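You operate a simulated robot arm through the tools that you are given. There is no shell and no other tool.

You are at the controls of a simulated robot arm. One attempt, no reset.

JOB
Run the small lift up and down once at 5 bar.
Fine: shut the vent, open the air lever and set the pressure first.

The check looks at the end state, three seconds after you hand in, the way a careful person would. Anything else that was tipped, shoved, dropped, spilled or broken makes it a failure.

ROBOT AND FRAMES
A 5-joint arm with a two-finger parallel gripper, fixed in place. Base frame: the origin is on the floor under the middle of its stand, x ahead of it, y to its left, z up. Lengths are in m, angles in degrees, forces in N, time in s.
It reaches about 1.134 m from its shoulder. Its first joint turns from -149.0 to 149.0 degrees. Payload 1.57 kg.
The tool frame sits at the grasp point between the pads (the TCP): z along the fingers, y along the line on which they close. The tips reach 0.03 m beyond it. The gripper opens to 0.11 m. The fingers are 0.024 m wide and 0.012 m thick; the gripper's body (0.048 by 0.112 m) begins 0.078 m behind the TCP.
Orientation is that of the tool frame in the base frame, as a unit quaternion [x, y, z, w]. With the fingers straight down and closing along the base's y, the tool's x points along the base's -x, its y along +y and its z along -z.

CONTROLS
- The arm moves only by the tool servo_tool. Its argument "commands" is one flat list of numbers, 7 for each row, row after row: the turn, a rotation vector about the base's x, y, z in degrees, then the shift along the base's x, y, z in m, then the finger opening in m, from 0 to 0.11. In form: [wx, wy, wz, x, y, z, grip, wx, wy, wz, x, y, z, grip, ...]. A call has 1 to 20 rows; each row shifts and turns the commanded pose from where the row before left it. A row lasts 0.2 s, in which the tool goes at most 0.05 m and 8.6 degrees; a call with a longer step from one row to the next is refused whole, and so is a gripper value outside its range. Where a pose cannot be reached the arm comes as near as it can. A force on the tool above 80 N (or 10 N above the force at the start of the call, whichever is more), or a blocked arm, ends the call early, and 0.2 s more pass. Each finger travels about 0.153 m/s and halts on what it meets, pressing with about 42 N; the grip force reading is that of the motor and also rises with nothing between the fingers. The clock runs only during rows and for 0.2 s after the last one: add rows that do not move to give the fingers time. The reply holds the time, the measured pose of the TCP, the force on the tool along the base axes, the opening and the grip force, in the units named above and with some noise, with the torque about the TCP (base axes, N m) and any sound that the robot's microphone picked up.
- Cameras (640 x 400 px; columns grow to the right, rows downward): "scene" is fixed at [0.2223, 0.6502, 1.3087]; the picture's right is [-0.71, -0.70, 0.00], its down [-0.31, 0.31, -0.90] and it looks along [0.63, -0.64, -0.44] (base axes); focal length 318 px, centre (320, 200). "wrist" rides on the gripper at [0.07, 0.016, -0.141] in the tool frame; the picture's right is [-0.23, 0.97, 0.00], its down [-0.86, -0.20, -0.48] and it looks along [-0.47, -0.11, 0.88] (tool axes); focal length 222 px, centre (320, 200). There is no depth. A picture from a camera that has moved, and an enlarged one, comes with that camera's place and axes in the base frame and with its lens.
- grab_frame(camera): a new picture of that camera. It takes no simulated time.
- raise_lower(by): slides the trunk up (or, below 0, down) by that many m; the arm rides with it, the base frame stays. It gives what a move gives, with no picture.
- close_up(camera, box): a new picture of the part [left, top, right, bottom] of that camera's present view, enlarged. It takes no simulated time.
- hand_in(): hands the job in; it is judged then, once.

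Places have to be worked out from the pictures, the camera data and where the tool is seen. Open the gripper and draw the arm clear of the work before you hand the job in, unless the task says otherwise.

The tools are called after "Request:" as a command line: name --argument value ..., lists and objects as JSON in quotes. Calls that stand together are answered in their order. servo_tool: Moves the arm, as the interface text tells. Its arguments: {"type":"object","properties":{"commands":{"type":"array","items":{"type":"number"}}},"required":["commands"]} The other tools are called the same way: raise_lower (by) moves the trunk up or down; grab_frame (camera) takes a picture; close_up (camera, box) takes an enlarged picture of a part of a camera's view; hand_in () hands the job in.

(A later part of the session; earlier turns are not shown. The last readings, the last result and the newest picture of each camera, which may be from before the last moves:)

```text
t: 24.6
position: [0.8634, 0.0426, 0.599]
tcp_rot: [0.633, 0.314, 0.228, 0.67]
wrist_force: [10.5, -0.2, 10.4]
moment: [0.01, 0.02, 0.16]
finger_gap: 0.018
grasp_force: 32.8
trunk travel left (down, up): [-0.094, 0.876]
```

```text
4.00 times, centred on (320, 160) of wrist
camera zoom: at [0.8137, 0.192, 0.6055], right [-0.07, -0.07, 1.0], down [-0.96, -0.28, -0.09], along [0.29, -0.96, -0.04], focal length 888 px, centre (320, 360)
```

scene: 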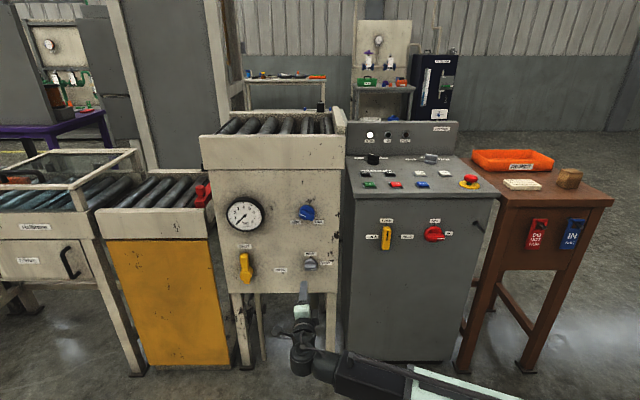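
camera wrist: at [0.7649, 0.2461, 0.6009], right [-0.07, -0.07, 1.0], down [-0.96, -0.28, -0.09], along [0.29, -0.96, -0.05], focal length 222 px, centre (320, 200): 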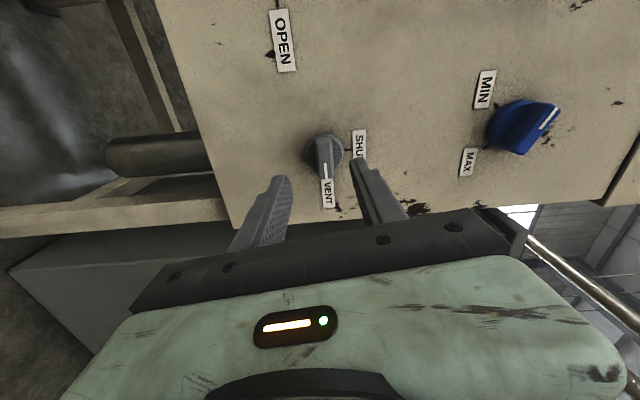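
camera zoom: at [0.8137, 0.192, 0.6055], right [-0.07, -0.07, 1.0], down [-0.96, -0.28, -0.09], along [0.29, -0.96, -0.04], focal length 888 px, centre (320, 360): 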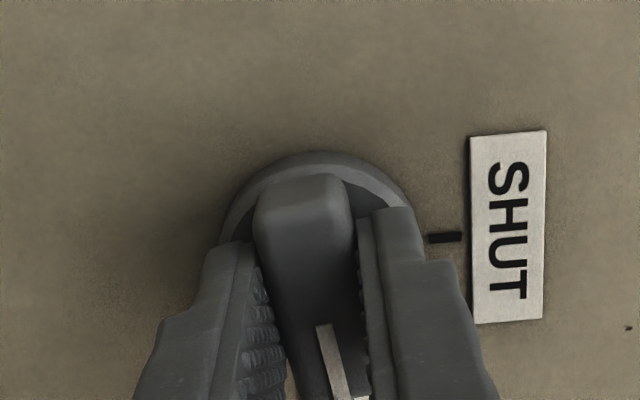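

The bar is gripped (18 mm) and already turned a little. I roll counter-clockwise (as seen from the front) in a first part and watch the forces.

Request:
servo_tool --commands '[-4.9, 4.9, 0, 0, 0, 0, 0.01, -4.9, 4.9, 0, 0, 0, 0, 0.01, -4.9, 4.9, 0, 0, 0, 0, 0.01, -4.9, 4.9, 0, 0, 0, 0, 0.01]'

Request:
close_up --camera "wrist" --box '[240, 110, 400, 210]'

Request:
close_up --camera "scene" --box '[285, 240, 349, 280]'

```text
t: 25.6
position: [0.8639, 0.043, 0.5985]
tcp_rot: [0.54, 0.457, 0.06, 0.704]
wrist_force: [-1.7, 6.7, 9.0]
moment: [0.31, 0.36, 0.73]
finger_gap: 0.018
grasp_force: 32.6
trunk travel left (down, up): [-0.094, 0.876]
```

```text
4.00 times, centred on (320, 160) of wrist
camera zoom: at [0.8103, 0.1885, 0.5714], right [0.27, 0.27, 0.93], down [-0.91, -0.24, 0.33], along [0.31, -0.93, 0.18], focal length 888 px, centre (320, 360)
```

zoom: 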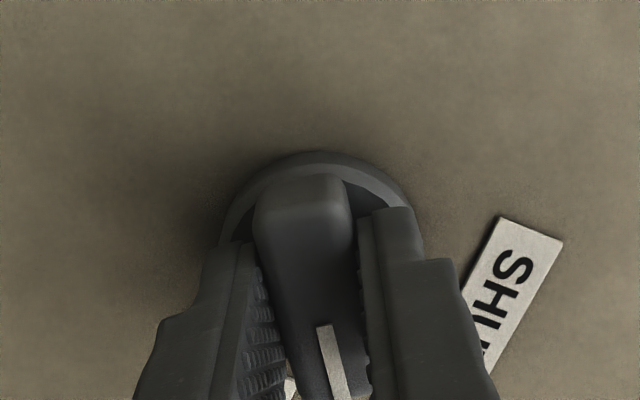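

```text
10.00 times, centred on (317, 260) of scene
camera zoom: at [0.2223, 0.6502, 1.3087], right [-0.71, -0.7, 0.0], down [-0.31, 0.31, -0.9], along [0.63, -0.64, -0.44], focal length 3178 px, centre (350, -400)
```

zoom: 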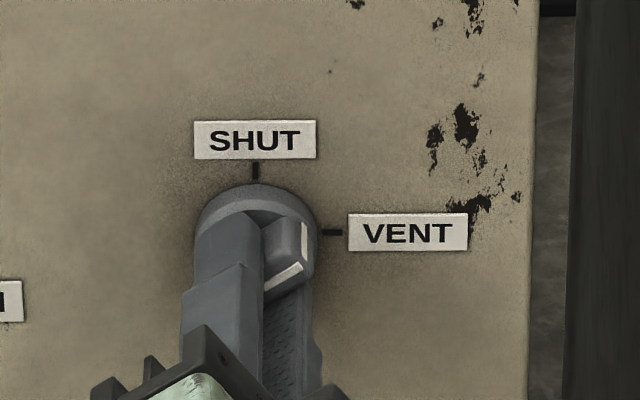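

The pointer has turned ~28° with low forces. I continue the remaining ~55° towards SHUT.

Request:
servo_tool --commands '[-5.5, 5.5, 0, 0, 0, 0, 0.01, -5.5, 5.5, 0, 0, 0, 0, 0.01, -5.5, 5.5, 0, 0, 0, 0, 0.01, -5.5, 5.5, 0, 0, 0, 0, 0.01, -5.5, 5.5, 0, 0, 0, 0, 0.01, -5.5, 5.5, 0, 0, 0, 0, 0.01, -5.5, 5.5, 0, 0, 0, 0, 0.01]'

Request:
close_up --camera "scene" --box '[285, 240, 349, 280]'

Request:
close_up --camera "wrist" --box '[240, 110, 400, 210]'

```text
t: 27.2
position: [0.8636, 0.0416, 0.5998]
tcp_rot: [0.271, 0.653, -0.269, 0.654]
wrist_force: [-26.7, 9.5, -3.9]
moment: [0.03, -0.04, -0.08]
finger_gap: 0.0179
grasp_force: 32.8
trunk travel left (down, up): [-0.094, 0.876]
```

```text
10.00 times, centred on (317, 260) of scene
camera zoom: at [0.2223, 0.6502, 1.3087], right [-0.71, -0.7, 0.0], down [-0.31, 0.31, -0.9], along [0.63, -0.64, -0.44], focal length 3178 px, centre (350, -400)
```

zoom: 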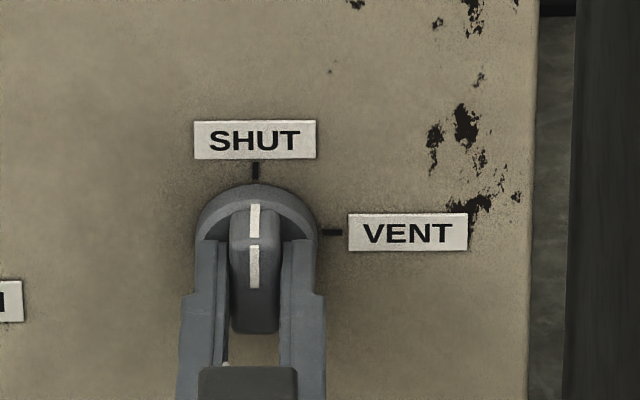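

```text
4.00 times, centred on (320, 160) of wrist
camera zoom: at [0.7754, 0.153, 0.5286], right [0.69, 0.69, 0.23], down [-0.48, 0.2, 0.85], along [0.54, -0.7, 0.46], focal length 888 px, centre (320, 360)
```

zoom: 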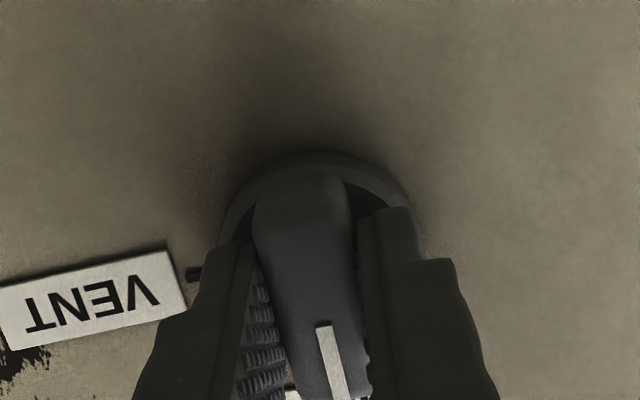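

The pointer is vertical at SHUT. I open the fingers and back straight out about 0.08 m.

Request:
servo_tool --commands '[0, 0, 0, 0, 0, 0, 0.05, 0, 0, 0, 0, 0, 0, 0.05, 0, 0, 0, -0.015, 0.015, 0, 0.05, 0, 0, 0, -0.02, 0.02, 0, 0.05, 0, 0, 0, -0.02, 0.02, 0, 0.05]'

Request:
close_up --camera "scene" --box '[285, 240, 349, 280]'

Request:
close_up --camera "scene" --box '[200, 190, 344, 290]'

Request:
grab_frame --camera "wrist"

```text
t: 28.4
position: [0.8098, 0.096, 0.5978]
tcp_rot: [0.273, 0.654, -0.268, 0.653]
wrist_force: [0.3, -0.1, 1.1]
moment: [0.0, -0.03, 0.01]
finger_gap: 0.0504
grasp_force: 0.1
trunk travel left (down, up): [-0.094, 0.876]
```

```text
10.00 times, centred on (317, 260) of scene
camera zoom: at [0.2223, 0.6502, 1.3087], right [-0.71, -0.7, 0.0], down [-0.31, 0.31, -0.9], along [0.63, -0.64, -0.44], focal length 3178 px, centre (350, -400)
```

zoom: 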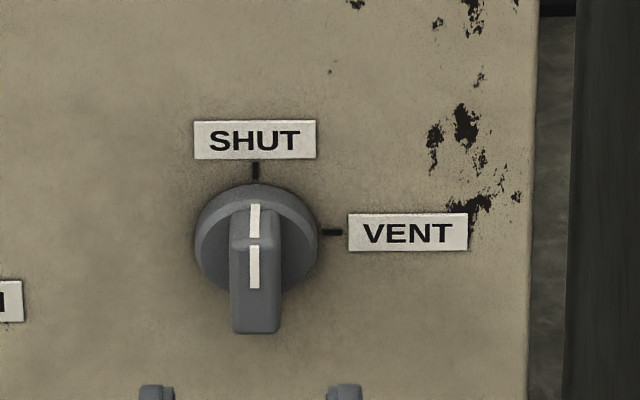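

```text
4.00 times, centred on (272, 240) of scene
camera zoom: at [0.2223, 0.6502, 1.3087], right [-0.71, -0.7, 0.0], down [-0.31, 0.31, -0.9], along [0.63, -0.64, -0.44], focal length 1271 px, centre (512, 40)
```

zoom: 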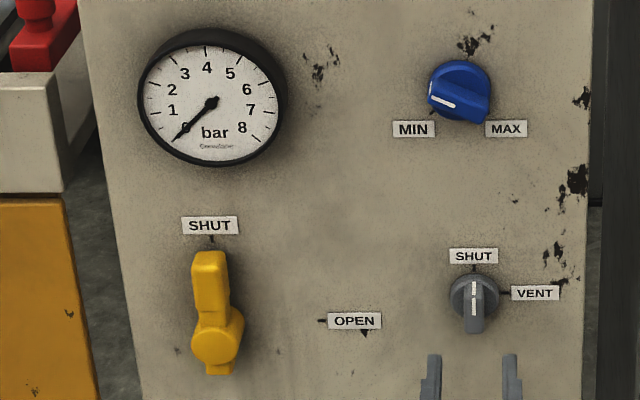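

```text
taken
camera wrist: at [0.7213, 0.2072, 0.5281], right [0.69, 0.69, 0.23], down [-0.48, 0.19, 0.86], along [0.54, -0.7, 0.46], focal length 222 px, centre (320, 200)
```

wrist: 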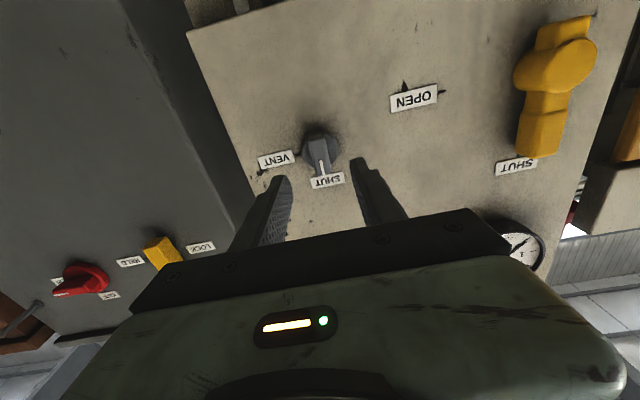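

Vent is shut. Next the air lever: its pivot is at about T=0.873, z≈0.565, handle reaching up to z≈0.65. I raise to z≈0.62, close the fingers, turn to azimuth −20° for reach, and move to a standoff left-front of the handle.

Request:
raise_lower --by 0.022

Request:
servo_tool --commands '[0, 0, 4.2, 0.0284, 0.0249, 0, 0.0, 0, 0, 4.2, 0.0284, 0.0249, 0, 0.0, 0, 0, 4.2, 0.0284, 0.0249, 0, 0.0, 0, 0, 4.2, 0.0284, 0.0249, 0, 0.0, 0, 0, 4.2, 0.0284, 0.0249, 0, 0.0, 0, 0, 4.0, 0.0281, 0.0249, 0, 0.0]'

Request:
close_up --camera "scene" --box '[200, 215, 328, 295]'

Request:
grab_frame --camera "wrist"

```text
t: 29.1
position: [0.8102, 0.0958, 0.621]
tcp_rot: [0.272, 0.653, -0.268, 0.653]
wrist_force: [0.4, 0.2, -0.5]
moment: [0.01, 0.0, 0.0]
finger_gap: 0.0502
grasp_force: 0.1
trunk travel left (down, up): [-0.116, 0.854]
```

```text
t: 30.5
position: [0.9832, 0.2455, 0.6219]
tcp_rot: [0.123, 0.696, -0.12, 0.697]
wrist_force: [0.1, 0.0, 0.5]
moment: [-0.03, 0.01, -0.04]
finger_gap: 0.0001
grasp_force: 21.4
trunk travel left (down, up): [-0.116, 0.854]
```

```text
5.00 times, centred on (264, 255) of scene
camera zoom: at [0.2223, 0.6502, 1.3087], right [-0.71, -0.7, 0.0], down [-0.31, 0.31, -0.9], along [0.63, -0.64, -0.44], focal length 1589 px, centre (600, -75)
```

zoom: 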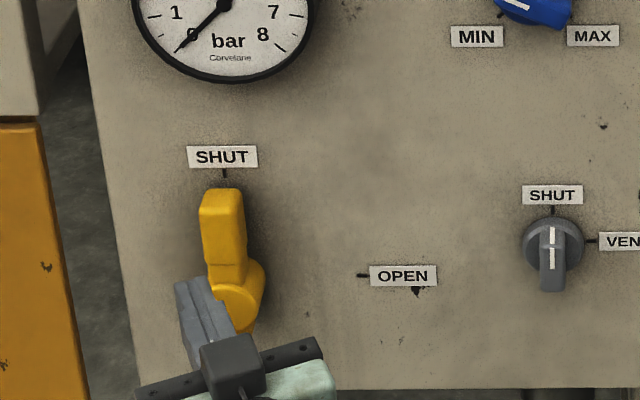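

```text
taken
camera wrist: at [0.8562, 0.3095, 0.5503], right [0.33, 0.91, 0.23], down [-0.52, -0.03, 0.85], along [0.79, -0.4, 0.47], focal length 222 px, centre (320, 200)
```

wrist: 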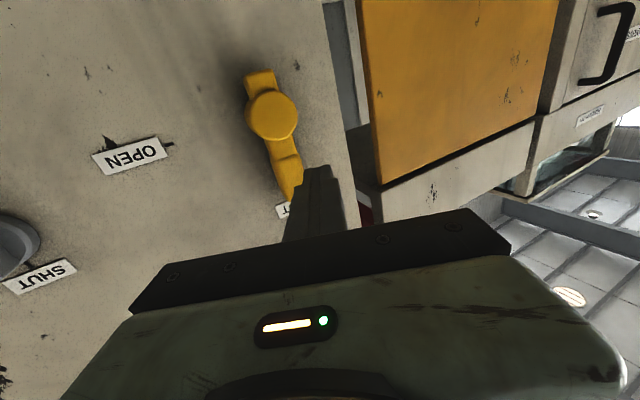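

The tip is left-front of the handle, 0.08 m off the panel. I shift 6 mm further left and advance 70 mm along the tool so the tip sits beside the handle's left face.

Request:
servo_tool --commands '[0, 0, 0, 0.0042, 0.0042, 0, 0.0, 0, 0, 0, 0.01645, -0.0059, 0, 0.0, 0, 0, 0, 0.01645, -0.0059, 0, 0.0, 0, 0, 0, 0.01645, -0.0059, 0, 0.0, 0, 0, 0, 0.01645, -0.0059, 0, 0.0]'

Request:
close_up --camera "scene" --box '[200, 215, 328, 295]'

Request:
grab_frame --camera "wrist"

```text
t: 31.7
position: [1.0493, 0.226, 0.6201]
tcp_rot: [0.124, 0.697, -0.121, 0.696]
wrist_force: [0.0, 0.0, -1.0]
moment: [-0.01, -0.01, 0.03]
finger_gap: 0.0
grasp_force: 21.7
trunk travel left (down, up): [-0.116, 0.854]
```

```text
5.00 times, centred on (264, 255) of scene
camera zoom: at [0.2223, 0.6502, 1.3087], right [-0.71, -0.7, 0.0], down [-0.31, 0.31, -0.9], along [0.63, -0.64, -0.44], focal length 1589 px, centre (600, -75)
```

zoom: 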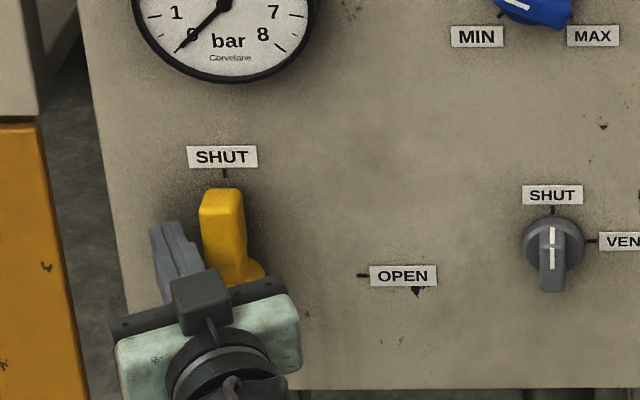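

```text
taken
camera wrist: at [0.9225, 0.2885, 0.55], right [0.33, 0.91, 0.23], down [-0.52, -0.03, 0.86], along [0.79, -0.4, 0.46], focal length 222 px, centre (320, 200)
```

wrist: 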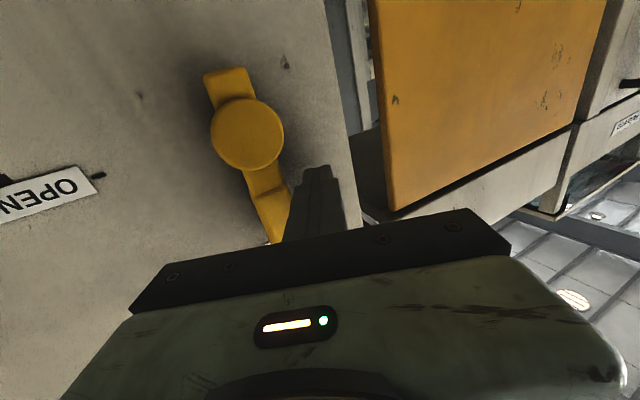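

The tip sits left of the handle with no contact. I push right along the panel in 1 cm steps and watch.

Request:
servo_tool --commands '[0, 0, 0, -0.00707, -0.00707, 0, 0.0, 0, 0, 0, -0.00707, -0.00707, 0, 0.0, 0, 0, 0, -0.00707, -0.00707, 0, 0.0, 0, 0, 0, -0.00707, -0.00707, 0, 0.0]'

Request:
close_up --camera "scene" --box '[200, 215, 328, 295]'

```text
t: 32.7
position: [1.0201, 0.1981, 0.6204]
tcp_rot: [0.124, 0.696, -0.121, 0.696]
wrist_force: [-0.9, 0.7, -0.4]
moment: [0.01, 0.01, 0.0]
finger_gap: 0.0
grasp_force: 21.6
trunk travel left (down, up): [-0.116, 0.854]
```

```text
5.00 times, centred on (264, 255) of scene
camera zoom: at [0.2223, 0.6502, 1.3087], right [-0.71, -0.7, 0.0], down [-0.31, 0.31, -0.9], along [0.63, -0.64, -0.44], focal length 1589 px, centre (600, -75)
```

zoom: 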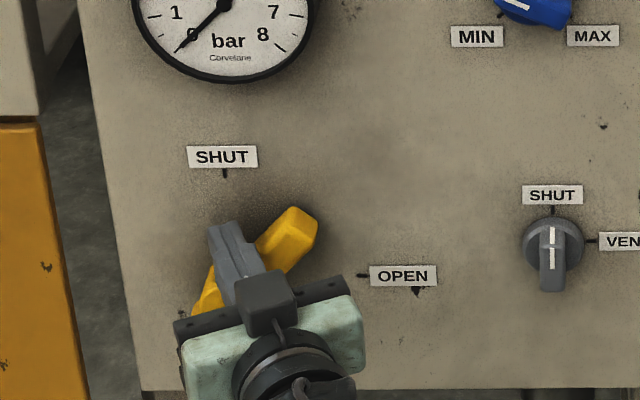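

The lever swings easily, now about 40°. I continue right another 3 cm.

Request:
servo_tool --commands '[0, 0, 0, -0.00707, -0.00707, 0, 0.0, 0, 0, 0, -0.00707, -0.00707, 0, 0.0, 0, 0, 0, -0.00707, -0.00707, 0, 0.0]'

Request:
close_up --camera "scene" --box '[200, 215, 328, 295]'

```text
t: 33.5
position: [0.9979, 0.1757, 0.6195]
tcp_rot: [0.125, 0.696, -0.121, 0.696]
wrist_force: [-0.4, -0.4, 0.0]
moment: [-0.01, 0.01, 0.01]
finger_gap: 0.0001
grasp_force: 20.8
trunk travel left (down, up): [-0.116, 0.854]
```

```text
5.00 times, centred on (264, 255) of scene
camera zoom: at [0.2223, 0.6502, 1.3087], right [-0.71, -0.7, 0.0], down [-0.31, 0.31, -0.9], along [0.63, -0.64, -0.44], focal length 1589 px, centre (600, -75)
```

zoom: 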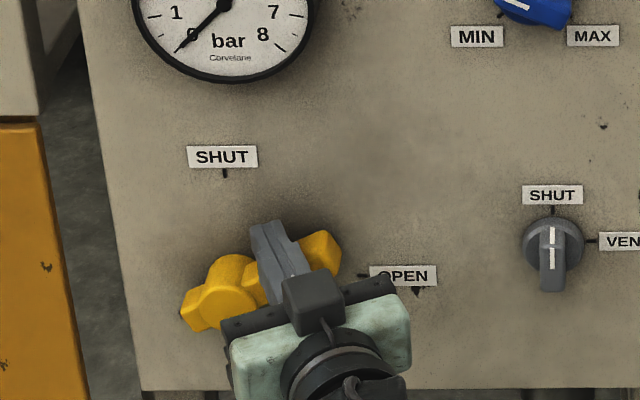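

About 68° now. I shift 1 cm further right for leverage and then lower the trunk so the fingers press the handle down towards OPEN.

Request:
servo_tool --commands '[0, 0, 0, -0.00707, -0.00707, 0, 0.0]'

Request:
raise_lower --by -0.022

Request:
close_up --camera "scene" --box '[200, 215, 328, 295]'

```text
t: 33.9
position: [0.9914, 0.1697, 0.6207]
tcp_rot: [0.126, 0.696, -0.122, 0.696]
wrist_force: [0.2, 0.2, 0.1]
moment: [0.01, 0.01, 0.01]
finger_gap: 0.0
grasp_force: 21.1
trunk travel left (down, up): [-0.116, 0.854]
```

```text
t: 34.6
position: [0.9921, 0.1696, 0.5982]
tcp_rot: [0.125, 0.696, -0.12, 0.696]
wrist_force: [-0.2, -0.5, -0.5]
moment: [0.03, -0.01, -0.02]
finger_gap: 0.0
grasp_force: 21.2
trunk travel left (down, up): [-0.094, 0.876]
```

```text
5.00 times, centred on (264, 255) of scene
camera zoom: at [0.2223, 0.6502, 1.3087], right [-0.71, -0.7, 0.0], down [-0.31, 0.31, -0.9], along [0.63, -0.64, -0.44], focal length 1589 px, centre (600, -75)
```

zoom: 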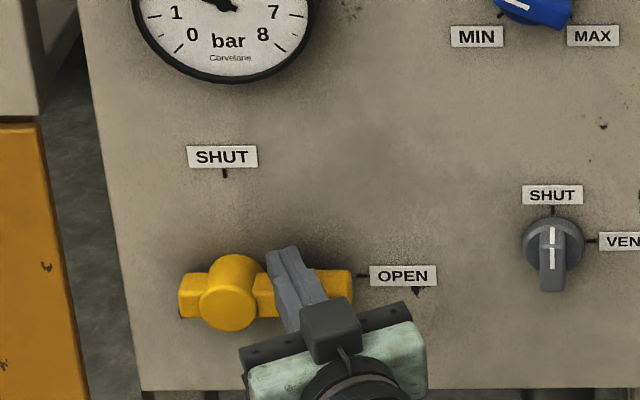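

The handle is nearly horizontal and the gauge needle has moved. I lower a few mm more to bring it fully to OPEN.

Request:
raise_lower --by -0.004

Request:
close_up --camera "scene" --box '[210, 190, 338, 290]'

```text
t: 35.1
position: [0.9921, 0.1695, 0.5945]
tcp_rot: [0.124, 0.696, -0.12, 0.697]
wrist_force: [1.9, 0.4, 6.4]
moment: [-0.05, -0.14, 0.03]
finger_gap: 0.0
grasp_force: 21.3
trunk travel left (down, up): [-0.09, 0.88]
```

```text
4.00 times, centred on (274, 240) of scene
camera zoom: at [0.2223, 0.6502, 1.3087], right [-0.71, -0.7, 0.0], down [-0.31, 0.31, -0.9], along [0.63, -0.64, -0.44], focal length 1271 px, centre (504, 40)
```

zoom: 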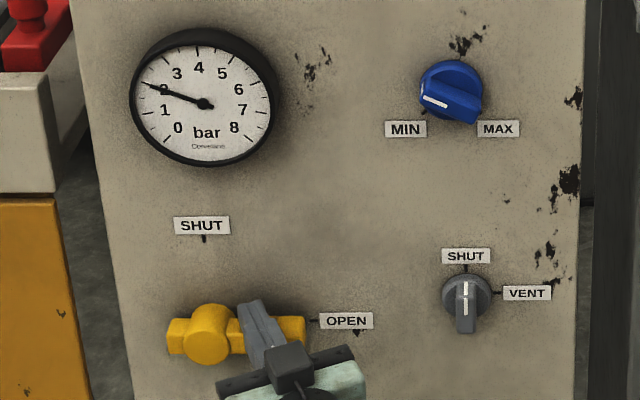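

The lever hit its stop at OPEN (6 N upward reaction) and the gauge reads ~2 bar. I lift slightly and withdraw.

Request:
raise_lower --by 0.012

Request:
servo_tool --commands '[0, 0, 0, -0.0188, 0.0068, 0, 0.0, 0, 0, 0, -0.0282, 0.0102, 0, 0.0, 0, 0, 0, -0.0282, 0.0102, 0, 0.02, 0, 0, 0, -0.0282, 0.0102, 0, 0.05]'

Request:
close_up --camera "scene" --box '[210, 190, 338, 290]'

Request:
close_up --camera "scene" --box '[220, 193, 270, 235]'

Request:
close_up --camera "scene" --box '[286, 195, 326, 225]'

```text
t: 35.7
position: [0.9924, 0.1688, 0.6067]
tcp_rot: [0.124, 0.697, -0.12, 0.696]
wrist_force: [-0.6, -0.5, -0.4]
moment: [-0.01, 0.01, -0.02]
finger_gap: 0.0002
grasp_force: 21.2
trunk travel left (down, up): [-0.102, 0.868]
```

```text
t: 36.7
position: [0.8873, 0.2068, 0.608]
tcp_rot: [0.123, 0.696, -0.121, 0.697]
wrist_force: [-0.3, -0.2, 0.4]
moment: [-0.03, -0.04, 0.01]
finger_gap: 0.0497
grasp_force: 0.0
trunk travel left (down, up): [-0.102, 0.868]
```

```text
4.00 times, centred on (274, 240) of scene
camera zoom: at [0.2223, 0.6502, 1.3087], right [-0.71, -0.7, 0.0], down [-0.31, 0.31, -0.9], along [0.63, -0.64, -0.44], focal length 1271 px, centre (504, 40)
```

zoom: 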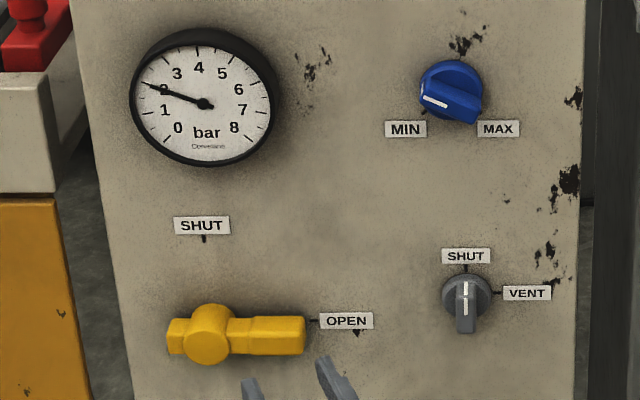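

```text
9.52 times, centred on (245, 214) of scene
camera zoom: at [0.2223, 0.6502, 1.3087], right [-0.71, -0.7, 0.0], down [-0.31, 0.31, -0.9], along [0.63, -0.64, -0.44], focal length 3026 px, centre (1034, 67)
```

zoom: 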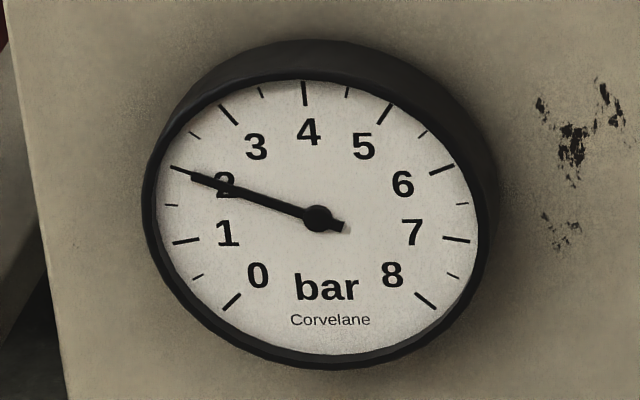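

```text
13.33 times, centred on (306, 210) of scene
camera zoom: at [0.2223, 0.6502, 1.3087], right [-0.71, -0.7, 0.0], down [-0.31, 0.31, -0.9], along [0.63, -0.64, -0.44], focal length 4237 px, centre (507, 67)
```

zoom: 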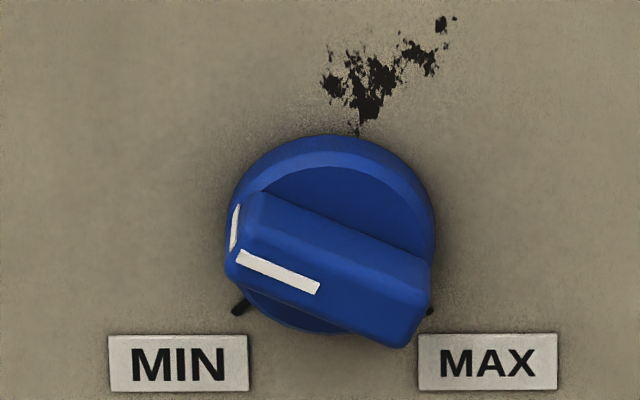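

Lever at OPEN, vent SHUT, gauge at 2.0 bar, which fits the regulator pointer at ~157° (33.75° per bar). 5 bar needs about 101° more clockwise. The regulator axis is near T=0.649, z≈0.808. I raise the trunk 0.2, face the panel squarely there, and roll the fingers to straddle its bar.

Request:
raise_lower --by 0.2

Request:
servo_tool --commands '[0, 0, -6.25, -0.0148, -0.0293, 0, 0.05, 0, 0, -6.25, -0.0148, -0.0293, 0, 0.05, 0, 0, -6.25, -0.0148, -0.0293, 0, 0.05, 0, 0, -6.25, -0.0148, -0.0293, 0, 0.05, -5.97, 5.97, 0, 0, 0, 0, 0.05, -5.97, 5.97, 0, 0, 0, 0, 0.05, -5.97, 5.97, 0, 0, 0, 0, 0.05, -5.97, 5.97, 0, 0, 0, 0, 0.05, -5.97, 5.97, 0, 0, 0, 0, 0.05, -5.97, 5.97, 0, 0, 0, 0, 0.05, -5.97, 5.97, 0, 0, 0, 0, 0.05, -5.97, 5.97, 0, 0, 0, 0, 0.05]'

Request:
grab_frame --camera "scene"

Request:
grab_frame --camera "wrist"

```text
t: 38.9
position: [0.8885, 0.2054, 0.807]
tcp_rot: [0.125, 0.696, -0.121, 0.697]
wrist_force: [-0.2, 0.7, 0.0]
moment: [0.0, 0.0, -0.01]
finger_gap: 0.0499
grasp_force: 0.2
trunk travel left (down, up): [-0.302, 0.668]
```

```text
t: 41.5
position: [0.8287, 0.0894, 0.8061]
tcp_rot: [-0.138, 0.693, -0.588, 0.394]
wrist_force: [0.3, 0.0, -0.6]
moment: [-0.02, -0.01, 0.0]
finger_gap: 0.05
grasp_force: 0.1
trunk travel left (down, up): [-0.302, 0.668]
```

```text
taken
```

scene: 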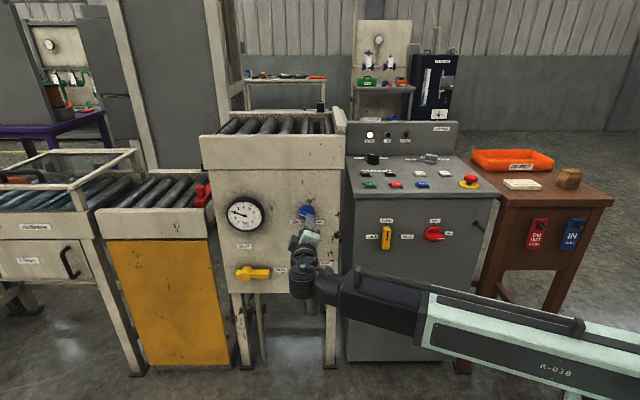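

```text
taken
camera wrist: at [0.6882, 0.1476, 0.7642], right [0.41, 0.41, -0.81], down [0.16, 0.84, 0.51], along [0.9, -0.35, 0.28], focal length 222 px, centre (320, 200)
```

wrist: 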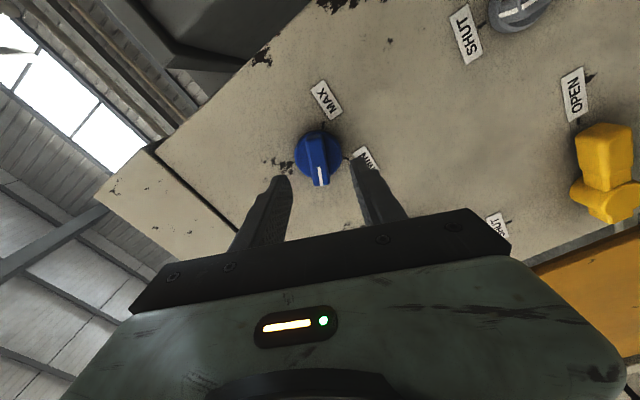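

No reach flags and the knob is nearly centred between the fingers. I zoom to check the offset to the tool axis.

Request:
close_up --camera "wrist" --box '[240, 110, 400, 210]'

Request:
close_up --camera "scene" --box '[270, 185, 350, 235]'

```text
4.00 times, centred on (320, 160) of wrist
camera zoom: at [0.6882, 0.1476, 0.7642], right [0.41, 0.41, -0.81], down [0.16, 0.84, 0.51], along [0.9, -0.35, 0.28], focal length 888 px, centre (320, 360)
```

zoom: 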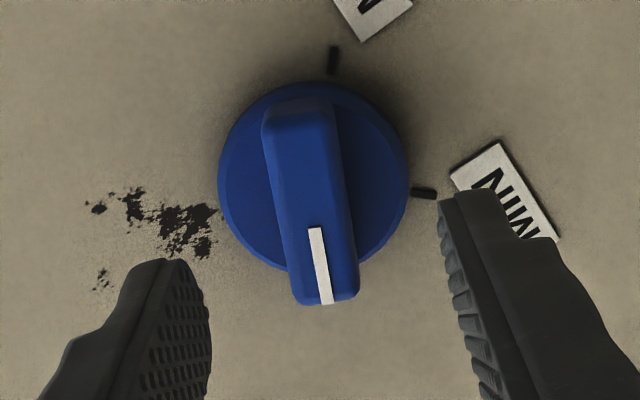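

```text
8.00 times, centred on (310, 210) of scene
camera zoom: at [0.2223, 0.6502, 1.3087], right [-0.71, -0.7, 0.0], down [-0.31, 0.31, -0.9], along [0.63, -0.64, -0.44], focal length 2542 px, centre (400, 120)
```

zoom: 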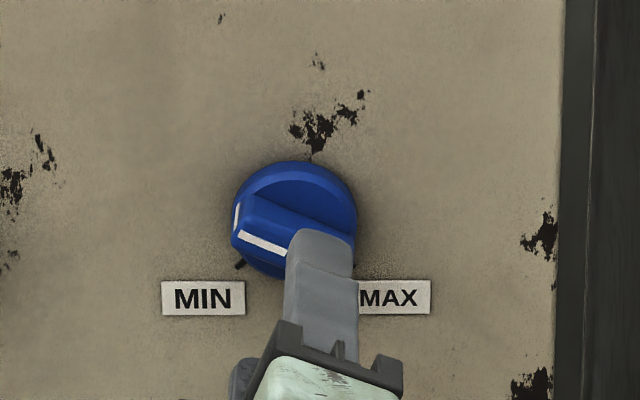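

Offset is only ~2 mm. I apply the small correction and advance so the tips overlap the bar (TCP about 0.052 off the panel).

Request:
raise_lower --by 0.0015

Request:
servo_tool --commands '[0, 0, 0, -0.0014, -0.0014, 0, 0.05, 0, 0, 0, 0.015, -0.015, 0, 0.05, 0, 0, 0, 0.015, -0.015, 0, 0.05, 0, 0, 0, 0.0105, -0.0105, 0, 0.05]'

Request:
close_up --camera "wrist" --box '[240, 110, 400, 210]'

```text
t: 42.0
position: [0.8295, 0.0897, 0.809]
tcp_rot: [-0.138, 0.693, -0.587, 0.395]
wrist_force: [0.7, -0.1, 0.2]
moment: [0.0, 0.01, -0.01]
finger_gap: 0.05
grasp_force: 0.0
trunk travel left (down, up): [-0.304, 0.666]
```

```text
t: 43.0
position: [0.8685, 0.0483, 0.8081]
tcp_rot: [-0.137, 0.694, -0.587, 0.394]
wrist_force: [0.4, 0.0, -0.3]
moment: [0.02, -0.06, -0.01]
finger_gap: 0.0503
grasp_force: 0.1
trunk travel left (down, up): [-0.304, 0.666]
```

```text
4.00 times, centred on (320, 160) of wrist
camera zoom: at [0.7285, 0.1063, 0.7655], right [0.41, 0.41, -0.81], down [0.16, 0.84, 0.51], along [0.9, -0.35, 0.28], focal length 888 px, centre (320, 360)
```

zoom: 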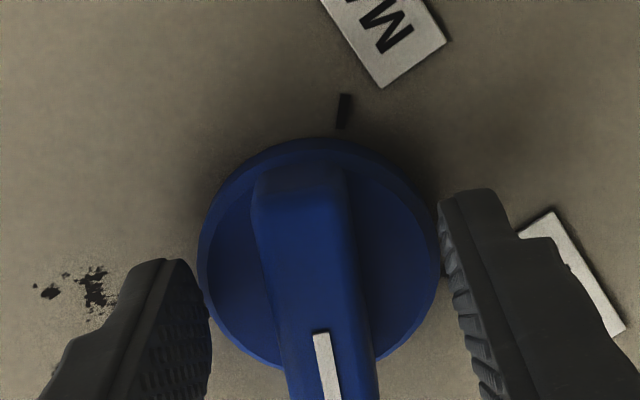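

Good overlap, no contact. I close on the regulator bar.

Request:
servo_tool --commands '[0, 0, 0, 0, 0, 0, 0.01, 0, 0, 0, 0, 0, 0, 0.01, 0, 0, 0, 0, 0, 0, 0.01]'

Request:
close_up --camera "wrist" --box '[240, 110, 400, 210]'

Request:
close_up --camera "scene" --box '[220, 193, 270, 235]'

```text
t: 43.8
position: [0.8684, 0.0473, 0.8091]
tcp_rot: [-0.137, 0.693, -0.587, 0.395]
wrist_force: [6.0, -2.5, 8.4]
moment: [-0.12, -0.16, 0.21]
finger_gap: 0.018
grasp_force: 32.2
trunk travel left (down, up): [-0.304, 0.666]
```

```text
4.00 times, centred on (320, 160) of wrist
camera zoom: at [0.7284, 0.1061, 0.766], right [0.41, 0.41, -0.81], down [0.16, 0.84, 0.51], along [0.9, -0.35, 0.28], focal length 888 px, centre (320, 360)
```

zoom: 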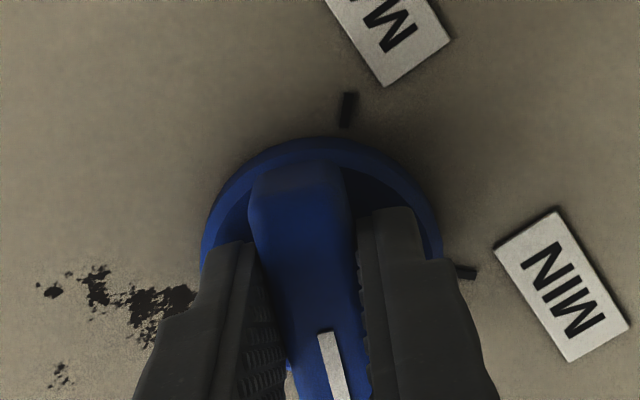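

```text
9.52 times, centred on (245, 214) of scene
camera zoom: at [0.2223, 0.6502, 1.3087], right [-0.71, -0.7, 0.0], down [-0.31, 0.31, -0.9], along [0.63, -0.64, -0.44], focal length 3026 px, centre (1034, 67)
```

zoom: 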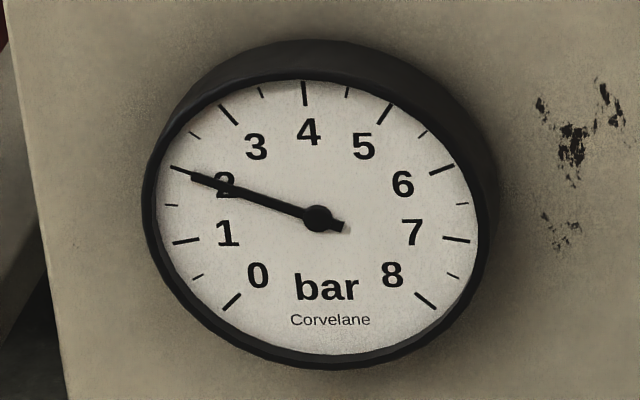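

Gripped, gauge still at 2.0 bar. I turn clockwise 48° first and compare against the gauge.

Request:
servo_tool --commands '[5.66, -5.66, 0, 0, 0, 0, 0.01, 5.66, -5.66, 0, 0, 0, 0, 0.01, 5.66, -5.66, 0, 0, 0, 0, 0.01, 5.66, -5.66, 0, 0, 0, 0, 0.01, 5.66, -5.66, 0, 0, 0, 0, 0.01, 5.66, -5.66, 0, 0, 0, 0, 0.01]'

Request:
close_up --camera "scene" --box '[220, 193, 270, 235]'

Request:
close_up --camera "scene" --box '[270, 185, 350, 235]'

```text
t: 45.2
position: [0.8694, 0.0494, 0.8083]
tcp_rot: [0.157, 0.689, -0.374, 0.6]
wrist_force: [19.8, 5.8, 6.7]
moment: [-0.5, -0.5, 0.36]
finger_gap: 0.0181
grasp_force: 32.3
trunk travel left (down, up): [-0.304, 0.666]
```

```text
9.52 times, centred on (245, 214) of scene
camera zoom: at [0.2223, 0.6502, 1.3087], right [-0.71, -0.7, 0.0], down [-0.31, 0.31, -0.9], along [0.63, -0.64, -0.44], focal length 3026 px, centre (1034, 67)
```

zoom: 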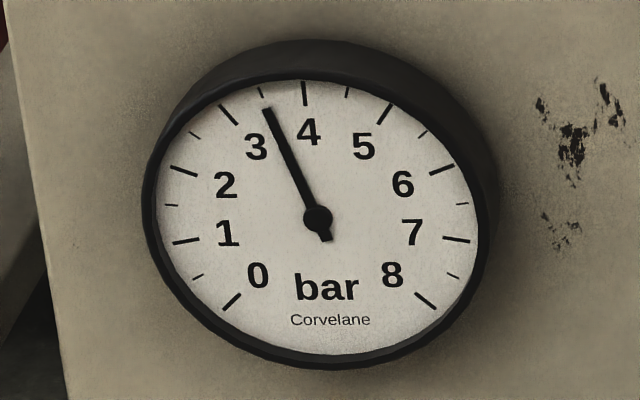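

```text
8.00 times, centred on (310, 210) of scene
camera zoom: at [0.2223, 0.6502, 1.3087], right [-0.71, -0.7, 0.0], down [-0.31, 0.31, -0.9], along [0.63, -0.64, -0.44], focal length 2542 px, centre (400, 120)
```

zoom: 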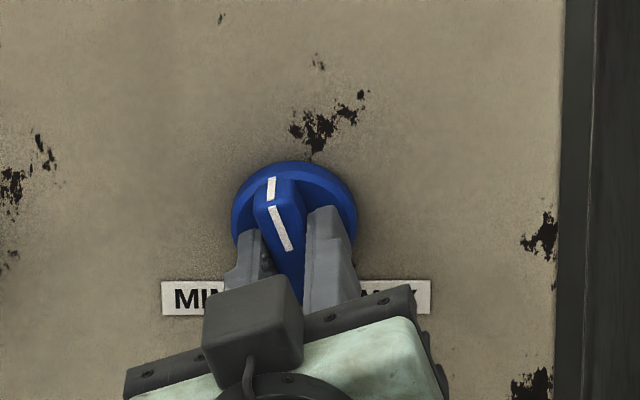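

Gauge reads ~3.45 bar after 48°, matching 33.75°/bar. I turn another ~52.5°.

Request:
servo_tool --commands '[5.3, -5.3, 0, 0, 0, 0, 0.01, 5.3, -5.3, 0, 0, 0, 0, 0.01, 5.3, -5.3, 0, 0, 0, 0, 0.01, 5.3, -5.3, 0, 0, 0, 0, 0.01, 5.3, -5.3, 0, 0, 0, 0, 0.01, 5.3, -5.3, 0, 0, 0, 0, 0.01, 5.3, -5.3, 0, 0, 0, 0, 0.01]'

Request:
close_up --camera "scene" --box '[220, 193, 270, 235]'

Request:
close_up --camera "scene" --box '[270, 185, 350, 235]'

```text
t: 46.8
position: [0.8704, 0.0498, 0.8089]
tcp_rot: [0.444, 0.55, -0.07, 0.704]
wrist_force: [43.2, 13.0, 19.3]
moment: [-0.37, -0.24, -0.03]
finger_gap: 0.0178
grasp_force: 32.9
trunk travel left (down, up): [-0.304, 0.666]
```

```text
9.52 times, centred on (245, 214) of scene
camera zoom: at [0.2223, 0.6502, 1.3087], right [-0.71, -0.7, 0.0], down [-0.31, 0.31, -0.9], along [0.63, -0.64, -0.44], focal length 3026 px, centre (1034, 67)
```

zoom: 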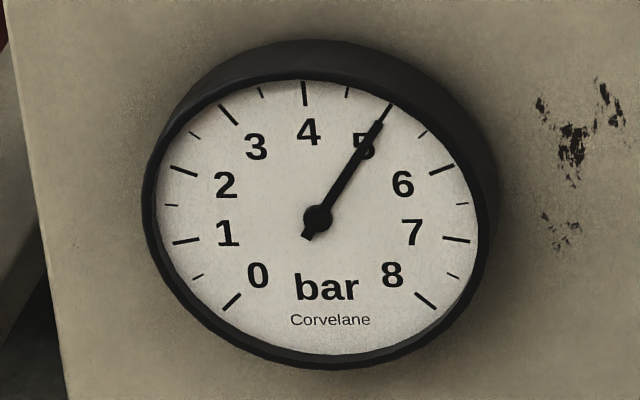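

```text
8.00 times, centred on (310, 210) of scene
camera zoom: at [0.2223, 0.6502, 1.3087], right [-0.71, -0.7, 0.0], down [-0.31, 0.31, -0.9], along [0.63, -0.64, -0.44], focal length 2542 px, centre (400, 120)
```

zoom: 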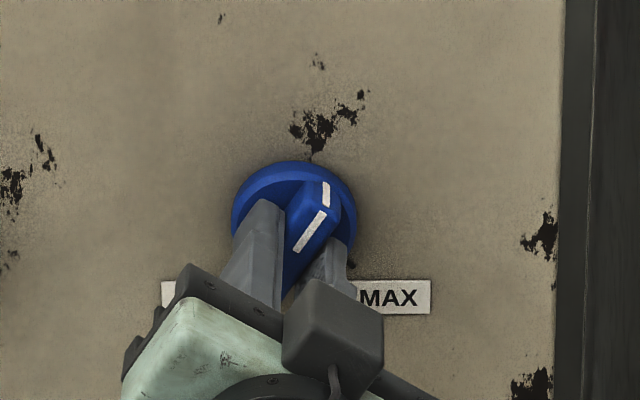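

Gauge now at 5 bar. There is some side load (~40 N) on the grip; I hold still a moment to let the command settle before releasing.

Request:
servo_tool --commands '[0, 0, 0, 0.0015, 0.0015, 0, 0.01]'

```text
t: 47.2
position: [0.8689, 0.0499, 0.8089]
tcp_rot: [0.446, 0.549, -0.072, 0.703]
wrist_force: [27.6, 10.3, 17.6]
moment: [0.27, 0.37, 0.42]
finger_gap: 0.0176
grasp_force: 32.1
trunk travel left (down, up): [-0.304, 0.666]
```

Request:
servo_tool --commands '[0, 0, 0, 0.0025, 0.0008, 0, 0.01]'

Request:
close_up --camera "scene" --box '[220, 193, 270, 235]'

```text
t: 47.6
position: [0.8698, 0.0497, 0.8082]
tcp_rot: [0.446, 0.548, -0.072, 0.704]
wrist_force: [-3.3, 14.8, 3.6]
moment: [0.38, 0.38, 0.79]
finger_gap: 0.0182
grasp_force: 32.8
trunk travel left (down, up): [-0.304, 0.666]
```

```text
9.52 times, centred on (245, 214) of scene
camera zoom: at [0.2223, 0.6502, 1.3087], right [-0.71, -0.7, 0.0], down [-0.31, 0.31, -0.9], along [0.63, -0.64, -0.44], focal length 3026 px, centre (1034, 67)
```

zoom: 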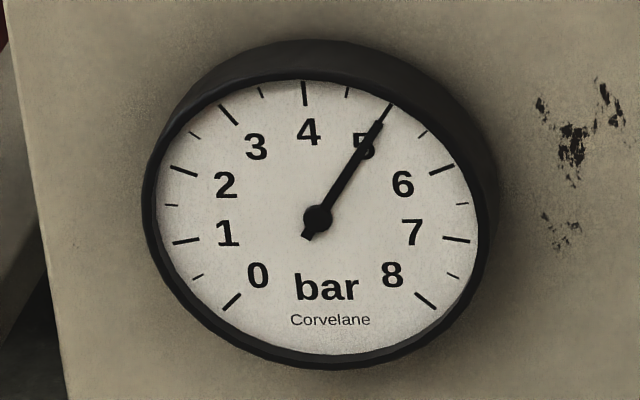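

The side load is nearly gone and the gauge still reads 5 bar. I release and back out along the knob axis.

Request:
servo_tool --commands '[0, 0, 0, 0, 0, 0, 0.03, 0, 0, 0, 0, 0, 0, 0.05, 0, 0, 0, -0.015, 0.015, 0, 0.05, 0, 0, 0, -0.02, 0.02, 0, 0.05, 0, 0, 0, -0.02, 0.02, 0, 0.05, 0, 0, 0, -0.02, 0.02, 0, 0.05]'

Request:
close_up --camera "scene" --box '[220, 193, 270, 235]'

Request:
close_up --camera "scene" --box '[270, 185, 350, 235]'

Request:
grab_frame --camera "scene"

```text
t: 49.0
position: [0.7975, 0.1241, 0.8078]
tcp_rot: [0.446, 0.549, -0.073, 0.703]
wrist_force: [0.1, 0.0, 0.2]
moment: [-0.03, 0.02, -0.02]
finger_gap: 0.05
grasp_force: 0.1
trunk travel left (down, up): [-0.304, 0.666]
```

```text
9.52 times, centred on (245, 214) of scene
camera zoom: at [0.2223, 0.6502, 1.3087], right [-0.71, -0.7, 0.0], down [-0.31, 0.31, -0.9], along [0.63, -0.64, -0.44], focal length 3026 px, centre (1034, 67)
```

zoom: 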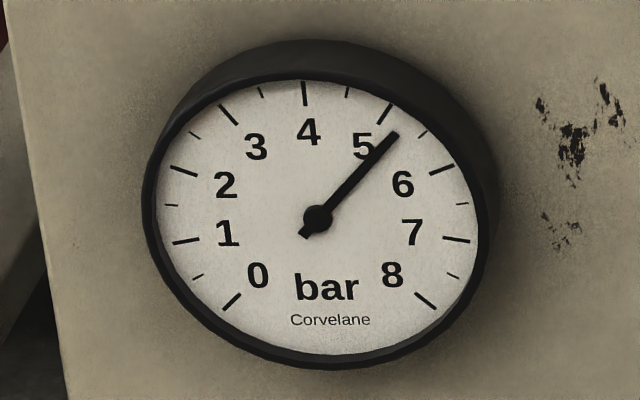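

```text
8.00 times, centred on (310, 210) of scene
camera zoom: at [0.2223, 0.6502, 1.3087], right [-0.71, -0.7, 0.0], down [-0.31, 0.31, -0.9], along [0.63, -0.64, -0.44], focal length 2542 px, centre (400, 120)
```

zoom: 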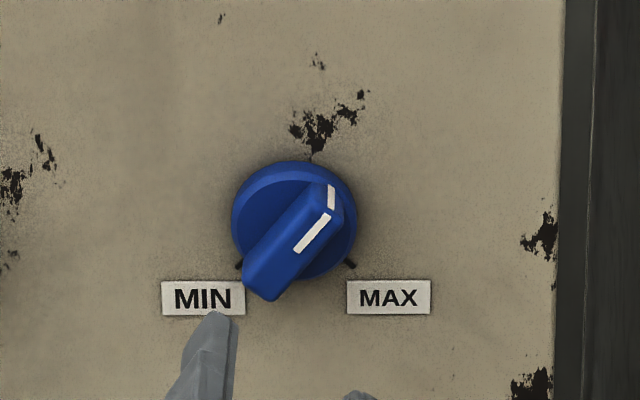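

```text
taken
```

scene: 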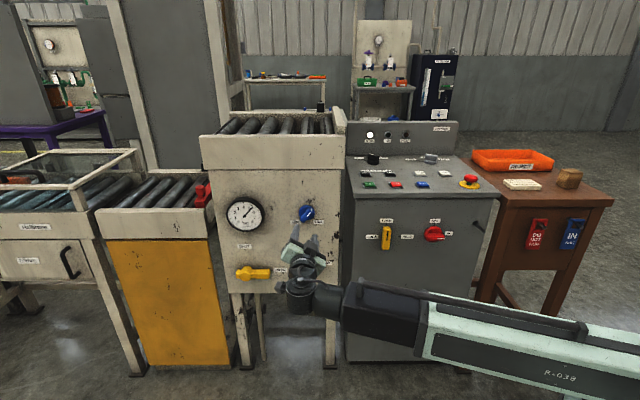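

On release the knob sprang slightly: gauge now ~5.25 bar. I'll re-approach aligned with the bar, straddle it loosely (no clamping), nudge it counter-clockwise watching the gauge, then ease off before withdrawing. First I realign the roll by +9°.

Request:
servo_tool --commands '[3.25, -3.25, 0, 0, 0, 0, 0.05, 3.25, -3.25, 0, 0, 0, 0, 0.05]'

Request:
close_up --camera "wrist" --box '[240, 110, 400, 210]'

Request:
close_up --camera "scene" --box '[220, 193, 270, 235]'

```text
t: 49.6
position: [0.7963, 0.1247, 0.8079]
tcp_rot: [0.489, 0.511, -0.015, 0.707]
wrist_force: [0.3, 0.4, -0.9]
moment: [0.03, 0.01, 0.03]
finger_gap: 0.0499
grasp_force: 0.0
trunk travel left (down, up): [-0.304, 0.666]
```

```text
4.00 times, centred on (320, 160) of wrist
camera zoom: at [0.7397, 0.2661, 0.7669], right [0.4, 0.4, 0.82], down [-0.85, -0.17, 0.5], along [0.34, -0.9, 0.27], focal length 888 px, centre (320, 360)
```

zoom: 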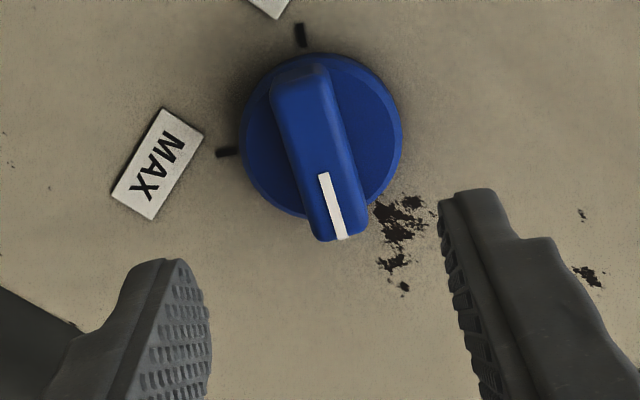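

```text
9.52 times, centred on (245, 214) of scene
camera zoom: at [0.2223, 0.6502, 1.3087], right [-0.71, -0.7, 0.0], down [-0.31, 0.31, -0.9], along [0.63, -0.64, -0.44], focal length 3026 px, centre (1034, 67)
```

zoom: 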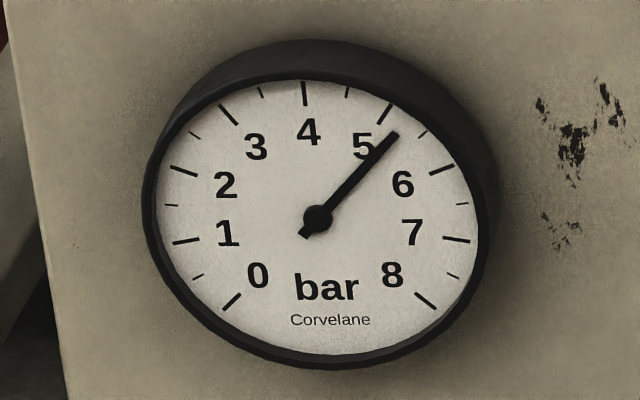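

Aligned with the bar and centred within ~1.5 mm. I advance 0.105 m so the tips straddle the bar again, fingers still wide.

Request:
servo_tool --commands '[0, 0, 0, 0.018, -0.018, 0, 0.05, 0, 0, 0, 0.018, -0.018, 0, 0.05, 0, 0, 0, 0.018, -0.018, 0, 0.05, 0, 0, 0, 0.0115, -0.0115, 0, 0.05, 0, 0, 0, 0.0085, -0.0085, 0, 0.05]'

Request:
close_up --camera "wrist" --box '[240, 110, 400, 210]'

```text
t: 50.8
position: [0.8719, 0.0506, 0.8082]
tcp_rot: [0.488, 0.51, -0.016, 0.708]
wrist_force: [-0.4, -0.2, -0.7]
moment: [0.02, 0.05, 0.0]
finger_gap: 0.0502
grasp_force: 0.1
trunk travel left (down, up): [-0.304, 0.666]
```

```text
4.00 times, centred on (320, 160) of wrist
camera zoom: at [0.8136, 0.1917, 0.7671], right [0.4, 0.4, 0.82], down [-0.85, -0.17, 0.5], along [0.34, -0.9, 0.27], focal length 888 px, centre (320, 360)
```

zoom: 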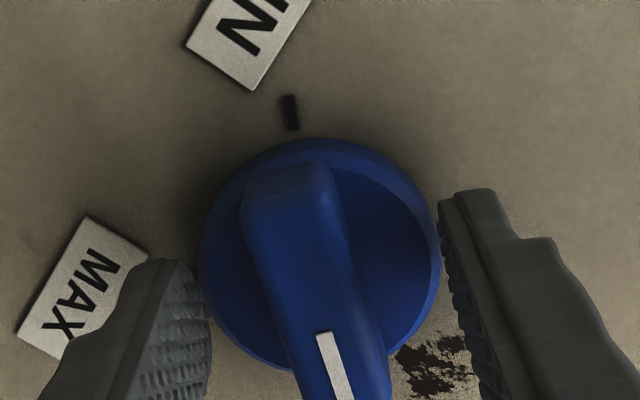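

Straddling the bar cleanly. I narrow the fingers to 23 mm (bar is 18 mm) so they don't clamp, and check the gauge.

Request:
servo_tool --commands '[0, 0, 0, 0, 0, 0, 0.035, 0, 0, 0, 0, 0, 0, 0.023, 0, 0, 0, 0, 0, 0, 0.023]'

Request:
close_up --camera "wrist" --box '[240, 110, 400, 210]'

Request:
close_up --camera "scene" --box '[220, 193, 270, 235]'

```text
t: 51.6
position: [0.8715, 0.0501, 0.8083]
tcp_rot: [0.489, 0.51, -0.017, 0.707]
wrist_force: [-0.6, 0.1, 0.3]
moment: [-0.01, -0.01, 0.03]
finger_gap: 0.023
grasp_force: 0.2
trunk travel left (down, up): [-0.304, 0.666]
```

```text
4.00 times, centred on (320, 160) of wrist
camera zoom: at [0.8135, 0.1916, 0.7671], right [0.4, 0.4, 0.82], down [-0.85, -0.17, 0.5], along [0.34, -0.9, 0.27], focal length 888 px, centre (320, 360)
```

zoom: 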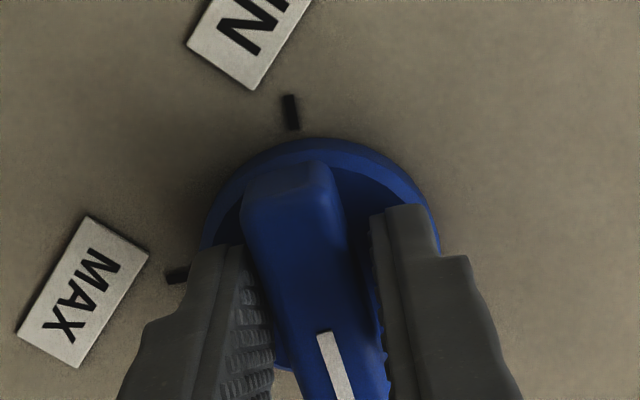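

```text
9.52 times, centred on (245, 214) of scene
camera zoom: at [0.2223, 0.6502, 1.3087], right [-0.71, -0.7, 0.0], down [-0.31, 0.31, -0.9], along [0.63, -0.64, -0.44], focal length 3026 px, centre (1034, 67)
```

zoom: 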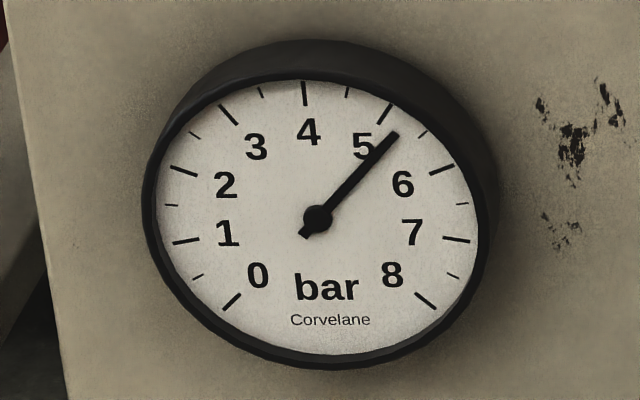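

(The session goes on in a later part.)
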